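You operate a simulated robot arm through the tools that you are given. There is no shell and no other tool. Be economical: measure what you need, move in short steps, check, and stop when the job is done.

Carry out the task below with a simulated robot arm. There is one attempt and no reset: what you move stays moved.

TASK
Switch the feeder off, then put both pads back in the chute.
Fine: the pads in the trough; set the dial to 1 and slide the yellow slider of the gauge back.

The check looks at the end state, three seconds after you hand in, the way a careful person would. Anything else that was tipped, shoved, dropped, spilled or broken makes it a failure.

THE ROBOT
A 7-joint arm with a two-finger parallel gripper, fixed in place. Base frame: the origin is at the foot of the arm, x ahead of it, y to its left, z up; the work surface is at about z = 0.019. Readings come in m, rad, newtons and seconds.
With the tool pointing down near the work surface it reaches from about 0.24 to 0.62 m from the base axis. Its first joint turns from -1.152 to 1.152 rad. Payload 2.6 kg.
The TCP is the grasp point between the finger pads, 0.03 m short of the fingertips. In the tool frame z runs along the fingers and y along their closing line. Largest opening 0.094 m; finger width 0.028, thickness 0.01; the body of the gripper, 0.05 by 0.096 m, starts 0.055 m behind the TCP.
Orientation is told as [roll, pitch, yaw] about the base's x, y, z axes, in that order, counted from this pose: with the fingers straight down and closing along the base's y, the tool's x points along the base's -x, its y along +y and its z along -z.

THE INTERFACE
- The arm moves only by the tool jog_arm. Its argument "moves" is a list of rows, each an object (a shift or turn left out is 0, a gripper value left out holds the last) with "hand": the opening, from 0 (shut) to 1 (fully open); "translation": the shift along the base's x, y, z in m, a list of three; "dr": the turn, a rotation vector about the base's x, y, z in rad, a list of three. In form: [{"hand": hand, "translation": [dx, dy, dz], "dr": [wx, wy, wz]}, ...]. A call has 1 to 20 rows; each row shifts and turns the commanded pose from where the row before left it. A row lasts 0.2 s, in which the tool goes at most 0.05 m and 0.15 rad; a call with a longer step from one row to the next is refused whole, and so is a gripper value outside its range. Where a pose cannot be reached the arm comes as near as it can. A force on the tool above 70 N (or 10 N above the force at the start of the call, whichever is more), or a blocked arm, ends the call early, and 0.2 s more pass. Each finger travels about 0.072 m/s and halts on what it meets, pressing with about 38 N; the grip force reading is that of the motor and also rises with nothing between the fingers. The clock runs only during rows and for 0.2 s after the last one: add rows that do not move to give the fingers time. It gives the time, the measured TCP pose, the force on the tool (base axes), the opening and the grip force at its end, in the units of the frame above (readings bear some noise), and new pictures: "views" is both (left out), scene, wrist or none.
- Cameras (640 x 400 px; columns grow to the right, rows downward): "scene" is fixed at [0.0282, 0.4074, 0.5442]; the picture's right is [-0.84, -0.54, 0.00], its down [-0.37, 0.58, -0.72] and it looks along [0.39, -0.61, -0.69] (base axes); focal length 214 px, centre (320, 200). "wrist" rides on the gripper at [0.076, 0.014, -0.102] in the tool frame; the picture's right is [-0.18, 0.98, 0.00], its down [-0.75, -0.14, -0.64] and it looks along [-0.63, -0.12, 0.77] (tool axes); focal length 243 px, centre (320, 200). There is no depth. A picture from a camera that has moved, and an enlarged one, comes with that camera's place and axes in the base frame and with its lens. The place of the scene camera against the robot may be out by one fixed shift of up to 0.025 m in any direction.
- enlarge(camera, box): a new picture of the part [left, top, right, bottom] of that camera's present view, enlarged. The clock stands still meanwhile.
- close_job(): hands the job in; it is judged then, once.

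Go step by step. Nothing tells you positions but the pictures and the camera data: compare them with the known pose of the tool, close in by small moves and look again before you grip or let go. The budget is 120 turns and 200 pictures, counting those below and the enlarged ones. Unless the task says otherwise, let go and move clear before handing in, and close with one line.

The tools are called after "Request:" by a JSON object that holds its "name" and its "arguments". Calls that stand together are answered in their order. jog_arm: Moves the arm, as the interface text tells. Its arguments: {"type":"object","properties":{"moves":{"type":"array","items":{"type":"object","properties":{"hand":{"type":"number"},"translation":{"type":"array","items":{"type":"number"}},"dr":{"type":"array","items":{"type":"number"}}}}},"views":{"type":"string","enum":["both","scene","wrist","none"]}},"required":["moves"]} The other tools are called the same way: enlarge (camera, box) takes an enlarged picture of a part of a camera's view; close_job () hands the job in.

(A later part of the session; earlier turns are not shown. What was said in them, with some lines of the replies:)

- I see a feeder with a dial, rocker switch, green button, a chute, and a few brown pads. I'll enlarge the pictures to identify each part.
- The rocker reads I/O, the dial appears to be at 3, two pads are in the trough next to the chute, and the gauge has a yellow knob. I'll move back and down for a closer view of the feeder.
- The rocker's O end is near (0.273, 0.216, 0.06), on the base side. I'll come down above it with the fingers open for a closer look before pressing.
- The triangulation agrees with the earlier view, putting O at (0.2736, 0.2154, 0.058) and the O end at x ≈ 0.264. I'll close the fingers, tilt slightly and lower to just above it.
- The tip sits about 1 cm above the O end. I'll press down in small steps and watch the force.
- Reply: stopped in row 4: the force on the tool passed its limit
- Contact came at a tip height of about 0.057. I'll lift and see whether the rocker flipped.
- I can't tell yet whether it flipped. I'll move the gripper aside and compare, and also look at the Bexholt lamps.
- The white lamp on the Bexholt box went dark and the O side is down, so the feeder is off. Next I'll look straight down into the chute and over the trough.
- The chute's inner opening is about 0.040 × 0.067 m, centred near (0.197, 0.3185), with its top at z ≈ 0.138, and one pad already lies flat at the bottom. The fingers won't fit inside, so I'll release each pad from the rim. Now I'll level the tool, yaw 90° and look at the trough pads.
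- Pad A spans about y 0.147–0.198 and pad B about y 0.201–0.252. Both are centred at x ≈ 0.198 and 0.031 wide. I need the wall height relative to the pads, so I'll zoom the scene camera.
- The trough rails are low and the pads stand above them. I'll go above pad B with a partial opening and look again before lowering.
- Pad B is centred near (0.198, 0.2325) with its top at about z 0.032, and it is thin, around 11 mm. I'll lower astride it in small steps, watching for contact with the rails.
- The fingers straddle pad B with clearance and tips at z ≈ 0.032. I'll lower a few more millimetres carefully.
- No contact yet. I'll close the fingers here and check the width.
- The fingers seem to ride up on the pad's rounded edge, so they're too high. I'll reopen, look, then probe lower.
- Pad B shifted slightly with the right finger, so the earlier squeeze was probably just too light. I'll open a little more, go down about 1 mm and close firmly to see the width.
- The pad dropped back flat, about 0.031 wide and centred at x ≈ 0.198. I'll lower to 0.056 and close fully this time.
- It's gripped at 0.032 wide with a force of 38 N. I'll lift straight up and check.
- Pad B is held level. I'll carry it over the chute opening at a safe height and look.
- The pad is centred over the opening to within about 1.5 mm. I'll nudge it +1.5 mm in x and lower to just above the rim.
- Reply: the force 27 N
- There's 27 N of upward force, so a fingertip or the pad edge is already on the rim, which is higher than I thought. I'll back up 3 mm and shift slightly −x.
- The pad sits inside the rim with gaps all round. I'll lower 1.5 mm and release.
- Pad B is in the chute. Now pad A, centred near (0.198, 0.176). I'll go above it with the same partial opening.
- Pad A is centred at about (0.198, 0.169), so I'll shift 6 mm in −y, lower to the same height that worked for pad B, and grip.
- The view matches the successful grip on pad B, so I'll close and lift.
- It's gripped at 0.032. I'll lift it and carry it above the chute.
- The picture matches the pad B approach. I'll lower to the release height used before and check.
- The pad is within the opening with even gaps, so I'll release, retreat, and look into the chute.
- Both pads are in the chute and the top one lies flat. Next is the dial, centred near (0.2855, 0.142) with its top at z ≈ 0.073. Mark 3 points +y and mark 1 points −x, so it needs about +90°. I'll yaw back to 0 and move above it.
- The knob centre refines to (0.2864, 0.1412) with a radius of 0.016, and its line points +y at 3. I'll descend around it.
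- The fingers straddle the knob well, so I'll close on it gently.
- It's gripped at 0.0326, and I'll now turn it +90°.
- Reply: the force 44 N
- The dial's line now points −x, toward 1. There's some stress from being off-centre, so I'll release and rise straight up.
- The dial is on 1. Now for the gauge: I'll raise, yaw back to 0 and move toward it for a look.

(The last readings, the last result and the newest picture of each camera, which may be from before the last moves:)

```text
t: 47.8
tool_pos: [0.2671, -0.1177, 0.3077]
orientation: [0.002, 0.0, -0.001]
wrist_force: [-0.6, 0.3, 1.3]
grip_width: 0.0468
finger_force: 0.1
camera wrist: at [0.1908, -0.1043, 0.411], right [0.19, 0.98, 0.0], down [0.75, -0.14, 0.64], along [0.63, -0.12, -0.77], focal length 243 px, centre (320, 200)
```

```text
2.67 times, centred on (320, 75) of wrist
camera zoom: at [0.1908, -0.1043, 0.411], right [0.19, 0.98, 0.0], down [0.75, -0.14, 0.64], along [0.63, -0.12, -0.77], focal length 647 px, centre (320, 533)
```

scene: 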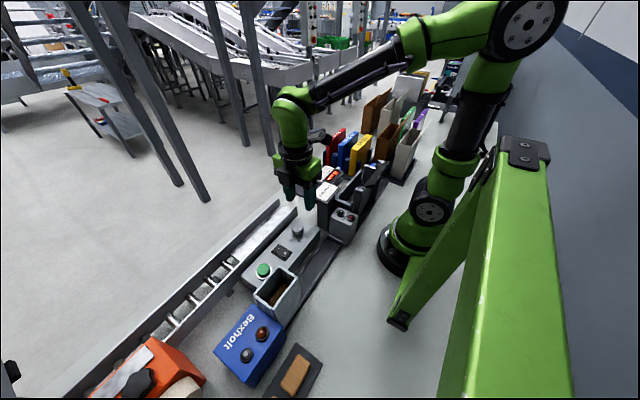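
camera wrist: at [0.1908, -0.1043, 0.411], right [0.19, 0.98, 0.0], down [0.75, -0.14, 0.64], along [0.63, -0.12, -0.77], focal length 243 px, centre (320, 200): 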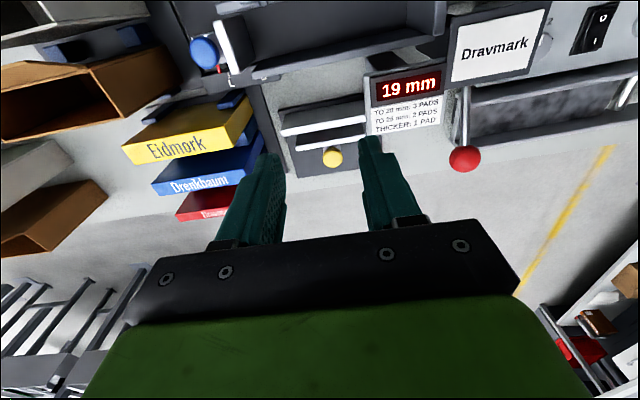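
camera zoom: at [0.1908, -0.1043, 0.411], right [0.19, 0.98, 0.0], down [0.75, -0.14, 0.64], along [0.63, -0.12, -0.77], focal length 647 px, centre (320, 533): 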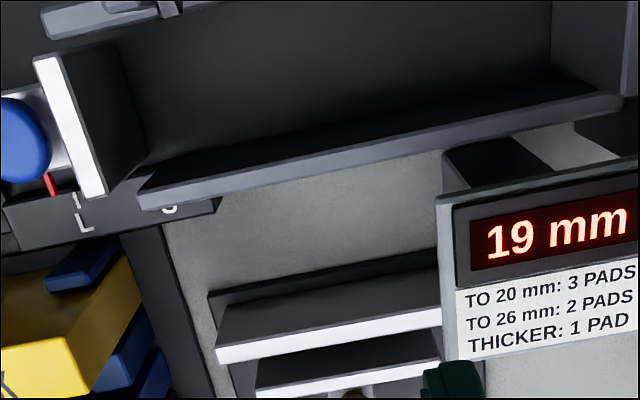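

I see two parallel jaws and a yellow knob on the outer one. I'll get a closer look to see the slider's travel and any marks.

Request:
{"name": "jog_arm", "arguments": {"moves": [{"translation": [0.04, 0, 0], "hand": 1}, {"translation": [0.04, 0, 0]}, {"translation": [0.035, 0, -0.02]}, {}, {}]}}

Request:
{"name": "enlarge", "arguments": {"camera": "wrist", "box": [200, 0, 440, 150]}}

Request:
{"name": "enlarge", "arguments": {"camera": "scene", "box": [285, 150, 365, 200]}}

```text
t: 49.0
tool_pos: [0.3792, -0.1176, 0.2883]
orientation: [0.002, -0.001, 0.0]
wrist_force: [0.6, 0.8, 0.3]
grip_width: 0.0941
finger_force: 0.0
camera wrist: at [0.3045, -0.1047, 0.3911], right [0.18, 0.98, 0.0], down [0.75, -0.14, 0.64], along [0.63, -0.12, -0.77], focal length 243 px, centre (320, 200)
```

scene: 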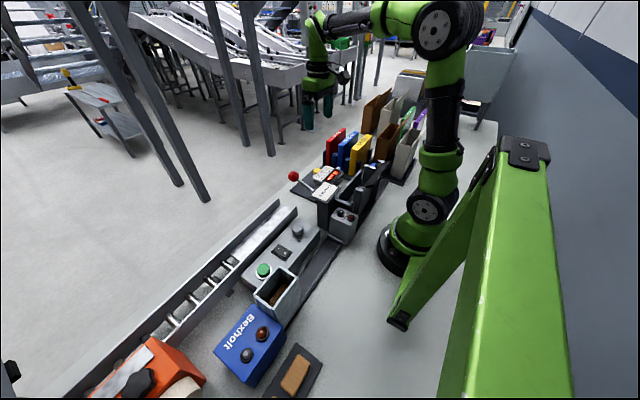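
wrist: 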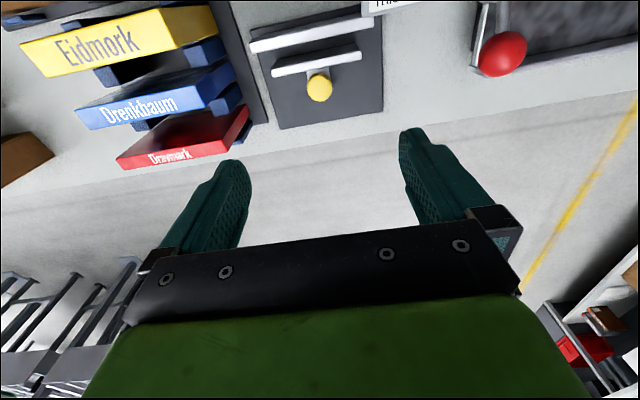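

```text
2.67 times, centred on (320, 75) of wrist
camera zoom: at [0.3045, -0.1047, 0.3911], right [0.18, 0.98, 0.0], down [0.75, -0.14, 0.64], along [0.63, -0.12, -0.77], focal length 647 px, centre (320, 533)
```

zoom: 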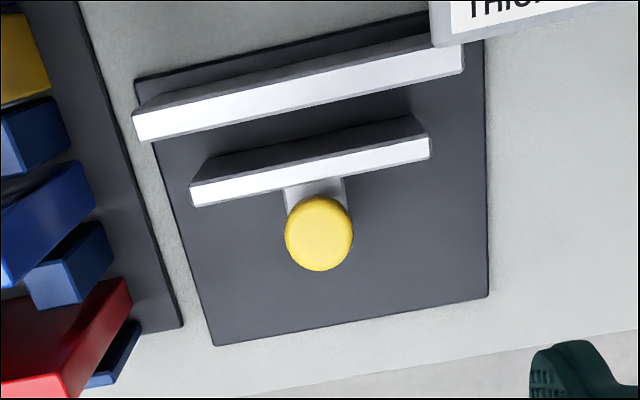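

```text
8.00 times, centred on (325, 175) of scene
camera zoom: at [0.0282, 0.4074, 0.5442], right [-0.84, -0.54, 0.0], down [-0.37, 0.58, -0.72], along [0.39, -0.61, -0.69], focal length 1716 px, centre (280, 400)
```

zoom: 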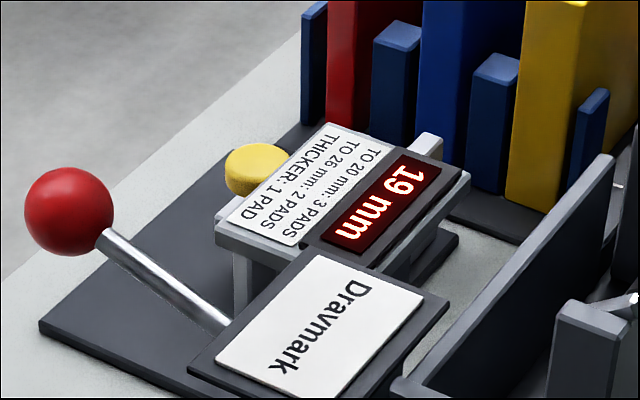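

The slider runs along x. The fixed jaw is on the base side and there is free travel outward, so "back" means pulling it away from the fixed jaw (+x). The yellow knob is near (0.392, −0.120) with its top at z ≈ 0.06. I'll position above it.

Request:
{"name": "jog_arm", "arguments": {"moves": [{"translation": [0.015, -0.002, -0.04], "hand": 0.6}, {"translation": [0.0, 0, -0.04]}, {"translation": [0, 0, -0.04]}, {"translation": [0, 0, -0.03]}, {}]}}

Request:
{"name": "enlarge", "arguments": {"camera": "wrist", "box": [200, 50, 440, 200]}}

Request:
{"name": "enlarge", "arguments": {"camera": "scene", "box": [285, 140, 365, 190]}}

```text
t: 50.2
tool_pos: [0.3971, -0.1232, 0.1369]
orientation: [0.002, -0.001, 0.001]
wrist_force: [-0.8, 0.5, 0.0]
grip_width: 0.0563
finger_force: 0.0
camera wrist: at [0.3223, -0.1085, 0.2388], right [0.18, 0.98, 0.0], down [0.75, -0.14, 0.64], along [0.63, -0.12, -0.77], focal length 243 px, centre (320, 200)
```

scene: 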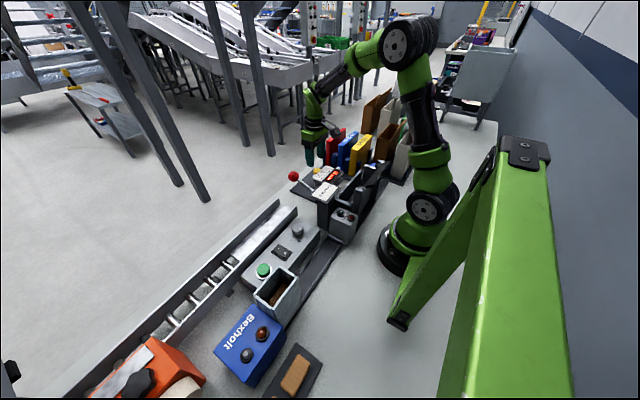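
wrist: 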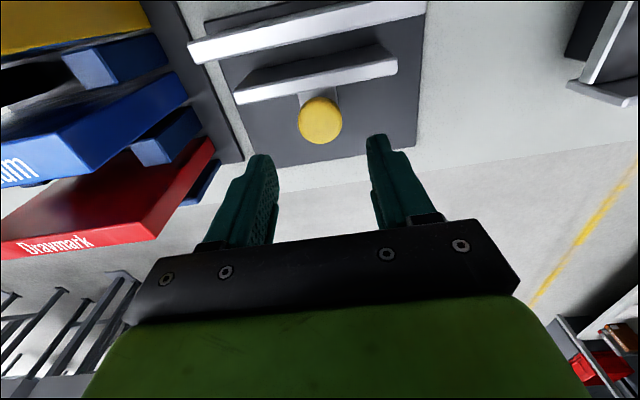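

```text
2.67 times, centred on (320, 125) of wrist
camera zoom: at [0.3223, -0.1085, 0.2388], right [0.18, 0.98, 0.0], down [0.75, -0.14, 0.64], along [0.63, -0.12, -0.77], focal length 647 px, centre (320, 400)
```

zoom: 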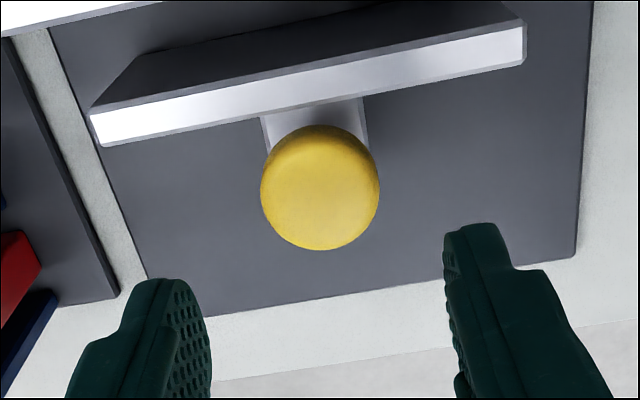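

```text
8.00 times, centred on (325, 165) of scene
camera zoom: at [0.0282, 0.4074, 0.5442], right [-0.84, -0.54, 0.0], down [-0.37, 0.58, -0.72], along [0.39, -0.61, -0.69], focal length 1716 px, centre (280, 480)
```

zoom: 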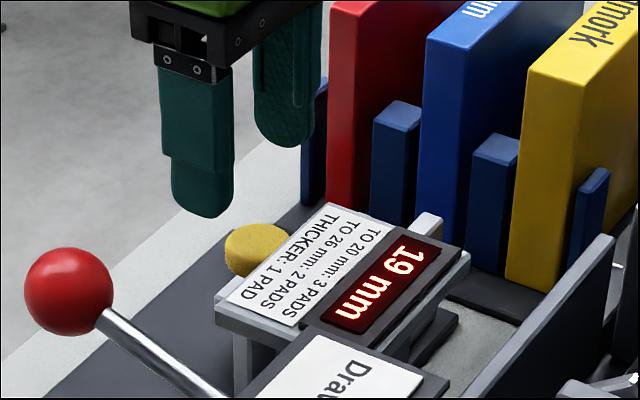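

The knob centre is about (0.390, −0.121) with a top at z ≈ 0.068 and a diameter of 0.031. I'll lower so the tips flank it.

Request:
{"name": "jog_arm", "arguments": {"moves": [{"translation": [-0.002, 0.0015, -0.025]}, {"translation": [0.0, 0, -0.02]}, {"translation": [0, 0, -0.012]}, {}, {}]}}

Request:
{"name": "enlarge", "arguments": {"camera": "wrist", "box": [200, 70, 440, 220]}}

Request:
{"name": "enlarge", "arguments": {"camera": "scene", "box": [285, 140, 365, 190]}}

```text
t: 51.4
tool_pos: [0.3948, -0.118, 0.0814]
orientation: [0.002, -0.001, -0.002]
wrist_force: [-0.3, -0.3, -0.3]
grip_width: 0.0562
finger_force: 0.0
camera wrist: at [0.3194, -0.1065, 0.1832], right [0.18, 0.98, 0.0], down [0.75, -0.14, 0.64], along [0.63, -0.12, -0.77], focal length 243 px, centre (320, 200)
```

scene: 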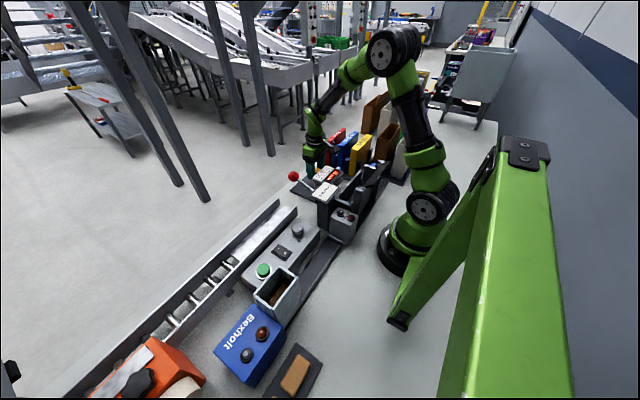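
wrist: 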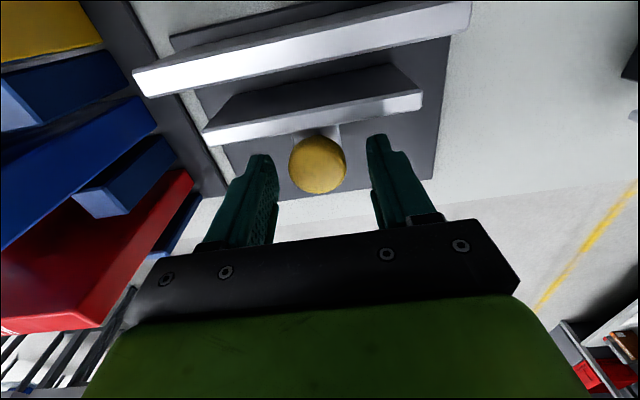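

```text
2.67 times, centred on (320, 145) of wrist
camera zoom: at [0.3194, -0.1065, 0.1832], right [0.18, 0.98, 0.0], down [0.75, -0.14, 0.64], along [0.63, -0.12, -0.77], focal length 647 px, centre (320, 347)
```

zoom: 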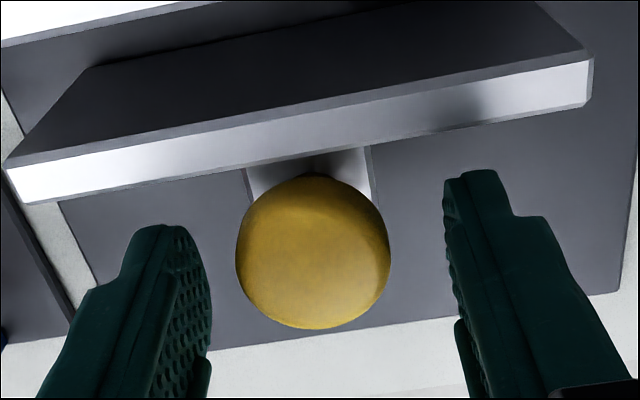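

```text
8.00 times, centred on (325, 165) of scene
camera zoom: at [0.0282, 0.4074, 0.5442], right [-0.84, -0.54, 0.0], down [-0.37, 0.58, -0.72], along [0.39, -0.61, -0.69], focal length 1716 px, centre (280, 480)
```

zoom: 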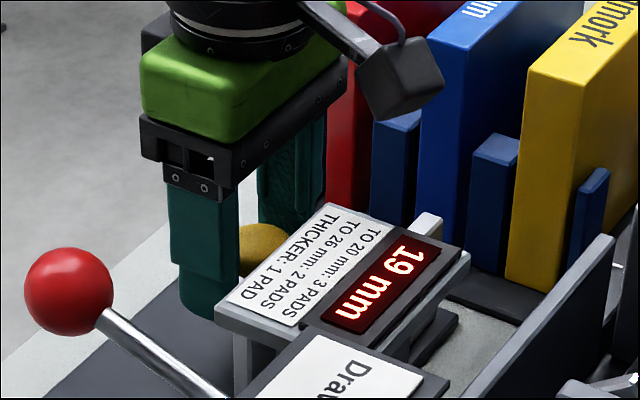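

The fingers flank the knob. I'll adjust slightly −y, drop 3 mm and close.

Request:
{"name": "jog_arm", "arguments": {"moves": [{"translation": [-0.001, -0.0015, -0.003]}, {"hand": 0.4}, {"hand": 0.25}, {"hand": 0.25}, {"hand": 0.25}], "views": "wrist"}}

Request:
{"name": "enlarge", "arguments": {"camera": "wrist", "box": [200, 70, 440, 220]}}

```text
t: 52.6
tool_pos: [0.3943, -0.1201, 0.078]
orientation: [0.003, -0.001, 0.0]
wrist_force: [0.1, 10.7, 0.9]
grip_width: 0.0314
finger_force: 45.2
camera wrist: at [0.3181, -0.1072, 0.1798], right [0.18, 0.98, 0.0], down [0.75, -0.14, 0.64], along [0.63, -0.12, -0.77], focal length 243 px, centre (320, 200)
```

wrist: 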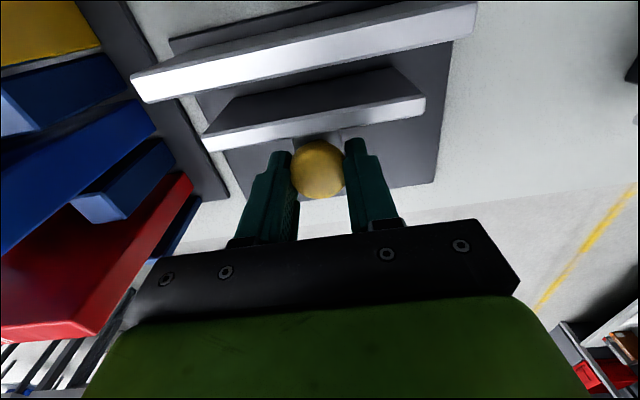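

```text
2.67 times, centred on (320, 145) of wrist
camera zoom: at [0.3181, -0.1072, 0.1798], right [0.18, 0.98, 0.0], down [0.75, -0.14, 0.64], along [0.63, -0.12, -0.77], focal length 647 px, centre (320, 347)
```

zoom: 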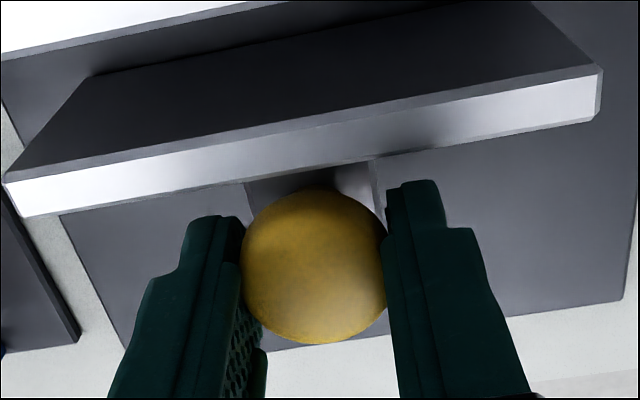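

The knob is gripped at 0.0314. I'll pull it +x in small steps.

Request:
{"name": "jog_arm", "arguments": {"moves": [{"translation": [0.003, 0.001, 0]}, {"translation": [0.004, 0, 0]}, {"translation": [0.004, 0, 0]}, {"translation": [0.004, 0, 0]}, {}]}}

Request:
{"name": "enlarge", "arguments": {"camera": "scene", "box": [285, 140, 365, 190]}}

```text
t: 53.8
tool_pos: [0.409, -0.1197, 0.0776]
orientation: [0.0, 0.001, 0.0]
wrist_force: [0.2, 1.0, 1.1]
grip_width: 0.0312
finger_force: 45.0
camera wrist: at [0.3329, -0.1067, 0.1796], right [0.18, 0.98, 0.0], down [0.75, -0.14, 0.64], along [0.63, -0.12, -0.77], focal length 243 px, centre (320, 200)
```

scene: 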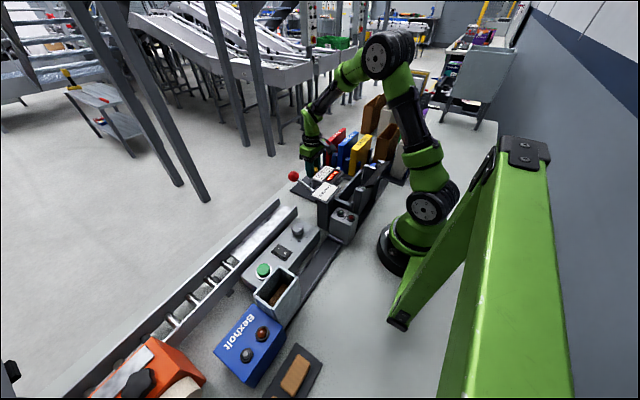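
wrist: 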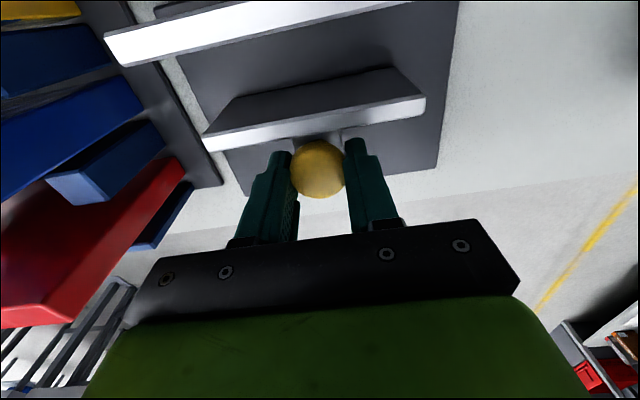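

```text
8.00 times, centred on (325, 165) of scene
camera zoom: at [0.0282, 0.4074, 0.5442], right [-0.84, -0.54, 0.0], down [-0.37, 0.58, -0.72], along [0.39, -0.61, -0.69], focal length 1716 px, centre (280, 480)
```

zoom: 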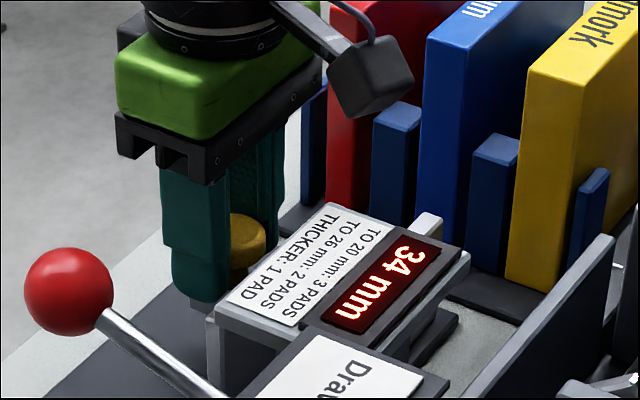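

It slides freely and the display reads 34 mm. I'll continue to the end stop.

Request:
{"name": "jog_arm", "arguments": {"moves": [{"translation": [0.004, 0, 0]}, {"translation": [0.004, 0, 0]}, {"translation": [0.004, 0, 0]}, {"translation": [0.003, 0, 0]}, {}], "views": "wrist"}}

Request:
{"name": "enlarge", "arguments": {"camera": "scene", "box": [285, 140, 365, 190]}}

```text
t: 55.0
tool_pos: [0.4194, -0.12, 0.0766]
orientation: [0.0, 0.009, -0.004]
wrist_force: [-35.7, -9.3, 19.0]
grip_width: 0.0316
finger_force: 44.8
camera wrist: at [0.3456, -0.1064, 0.1793], right [0.19, 0.98, 0.0], down [0.76, -0.15, 0.64], along [0.62, -0.12, -0.77], focal length 243 px, centre (320, 200)
```

wrist: 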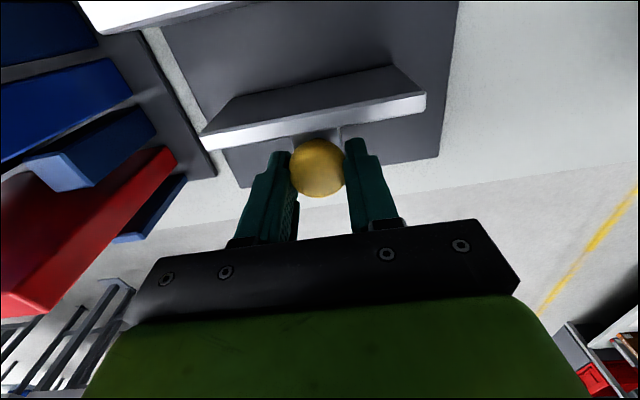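

```text
8.00 times, centred on (325, 165) of scene
camera zoom: at [0.0281, 0.4074, 0.5441], right [-0.84, -0.54, 0.0], down [-0.37, 0.58, -0.72], along [0.39, -0.61, -0.69], focal length 1716 px, centre (280, 480)
```

zoom: 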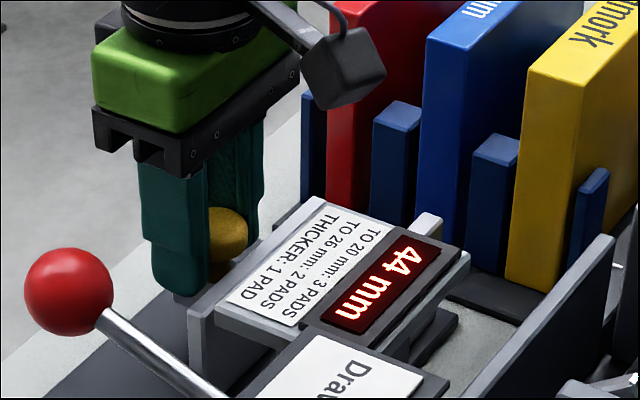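

The slider hit its stop at 44 mm. I'll relax the load and release, then rise clear.

Request:
{"name": "jog_arm", "arguments": {"moves": [{"translation": [-0.002, 0, 0]}, {"hand": 0.6}, {}, {}, {"translation": [0.0, 0, 0.02]}, {"translation": [0, 0, 0.04]}, {"translation": [0, 0, 0.045]}, {"translation": [0, 0, 0.045]}, {"translation": [-0.04, 0.02, 0.04]}, {"translation": [-0.04, 0.03, 0.02]}, {}]}}

Request:
{"name": "enlarge", "arguments": {"camera": "scene", "box": [285, 140, 365, 190]}}

Request:
{"name": "enlarge", "arguments": {"camera": "scene", "box": [200, 200, 360, 300]}}

```text
refused: row 9 steps farther than a row can; nothing moved
```

```text
8.00 times, centred on (325, 165) of scene
camera zoom: at [0.0281, 0.4074, 0.5441], right [-0.84, -0.54, 0.0], down [-0.37, 0.58, -0.72], along [0.39, -0.61, -0.69], focal length 1716 px, centre (280, 480)
```

zoom: 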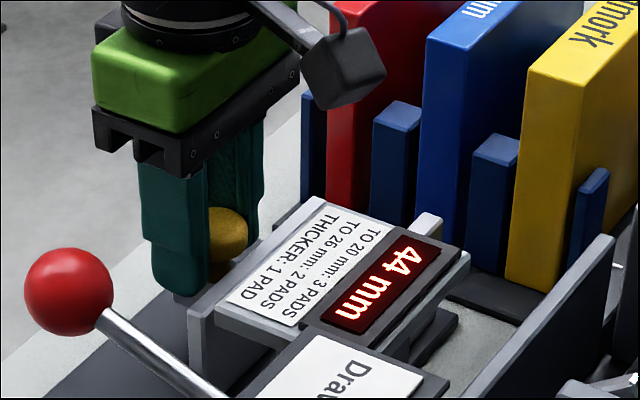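

```text
4.00 times, centred on (280, 250) of scene
camera zoom: at [0.0281, 0.4074, 0.5441], right [-0.84, -0.54, 0.0], down [-0.37, 0.58, -0.72], along [0.39, -0.61, -0.69], focal length 858 px, centre (480, 0)
```

zoom: 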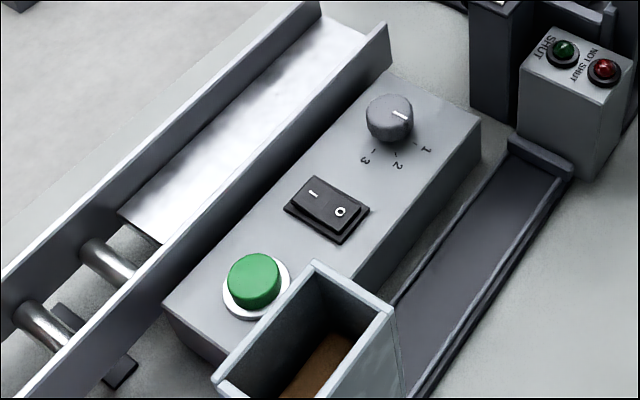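

The call was refused because one step was too long, and nothing moved. I'll send it again with shorter steps.

Request:
{"name": "jog_arm", "arguments": {"moves": [{"translation": [-0.002, 0, 0]}, {"hand": 0.6}, {}, {}, {"translation": [0.0, 0, 0.02]}, {"translation": [0, 0, 0.04]}, {"translation": [0, 0, 0.045]}, {"translation": [0, 0, 0.045]}, {"translation": [-0.03, 0.02, 0.03]}, {"translation": [-0.03, 0.02, 0.02]}, {}]}}

Request:
{"name": "enlarge", "arguments": {"camera": "scene", "box": [285, 140, 365, 190]}}

Request:
{"name": "enlarge", "arguments": {"camera": "scene", "box": [200, 300, 360, 400]}}

```text
t: 57.4
tool_pos: [0.362, -0.08, 0.2798]
orientation: [-0.001, 0.001, 0.0]
wrist_force: [0.7, 0.6, 0.9]
grip_width: 0.0566
finger_force: 0.1
camera wrist: at [0.2859, -0.0674, 0.3823], right [0.18, 0.98, 0.0], down [0.75, -0.14, 0.64], along [0.63, -0.12, -0.77], focal length 243 px, centre (320, 200)
```

scene: 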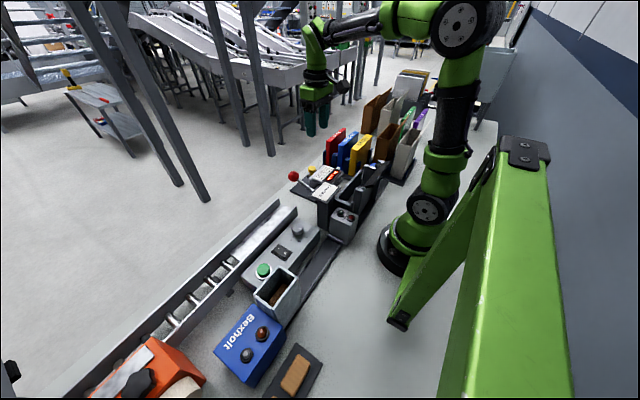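
wrist: 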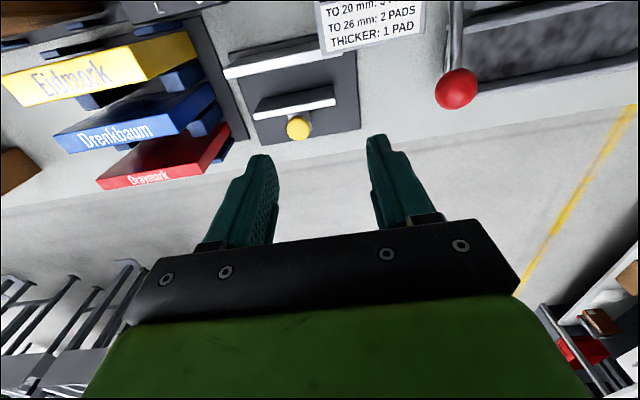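

```text
8.00 times, centred on (325, 165) of scene
camera zoom: at [0.0281, 0.4074, 0.5442], right [-0.84, -0.54, 0.0], down [-0.37, 0.58, -0.72], along [0.39, -0.61, -0.69], focal length 1716 px, centre (280, 480)
```

zoom: 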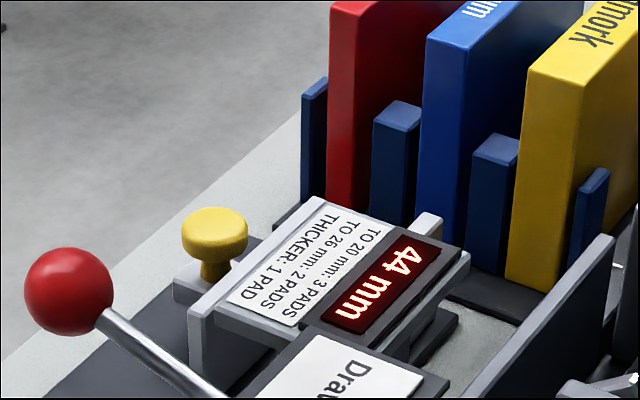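

```text
4.00 times, centred on (280, 350) of scene
camera zoom: at [0.0281, 0.4074, 0.5442], right [-0.84, -0.54, 0.0], down [-0.37, 0.58, -0.72], along [0.39, -0.61, -0.69], focal length 858 px, centre (480, -400)
```

zoom: 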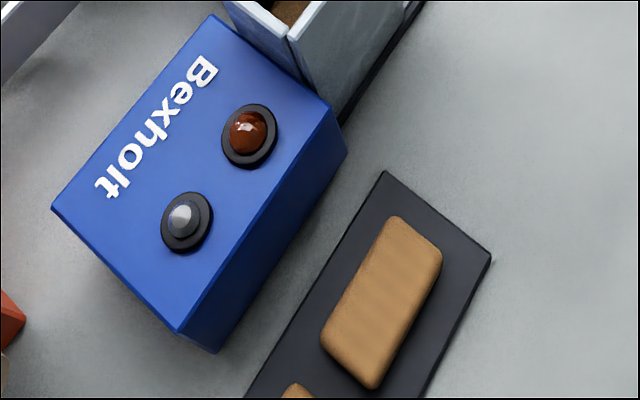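

The feeder is off with its lamp dark, both pads are in the chute, the dial is on 1, the slider is back at its stop, and the arm is clear. I'm handing in.

Request:
{"name": "close_job", "arguments": {}}

```text
The job is handed in.
```

I switched the feeder off, put both trough pads in the chute, set the dial to 1 and slid the yellow gauge slider back to its open stop at 44 mm. I took "back" to mean fully open.
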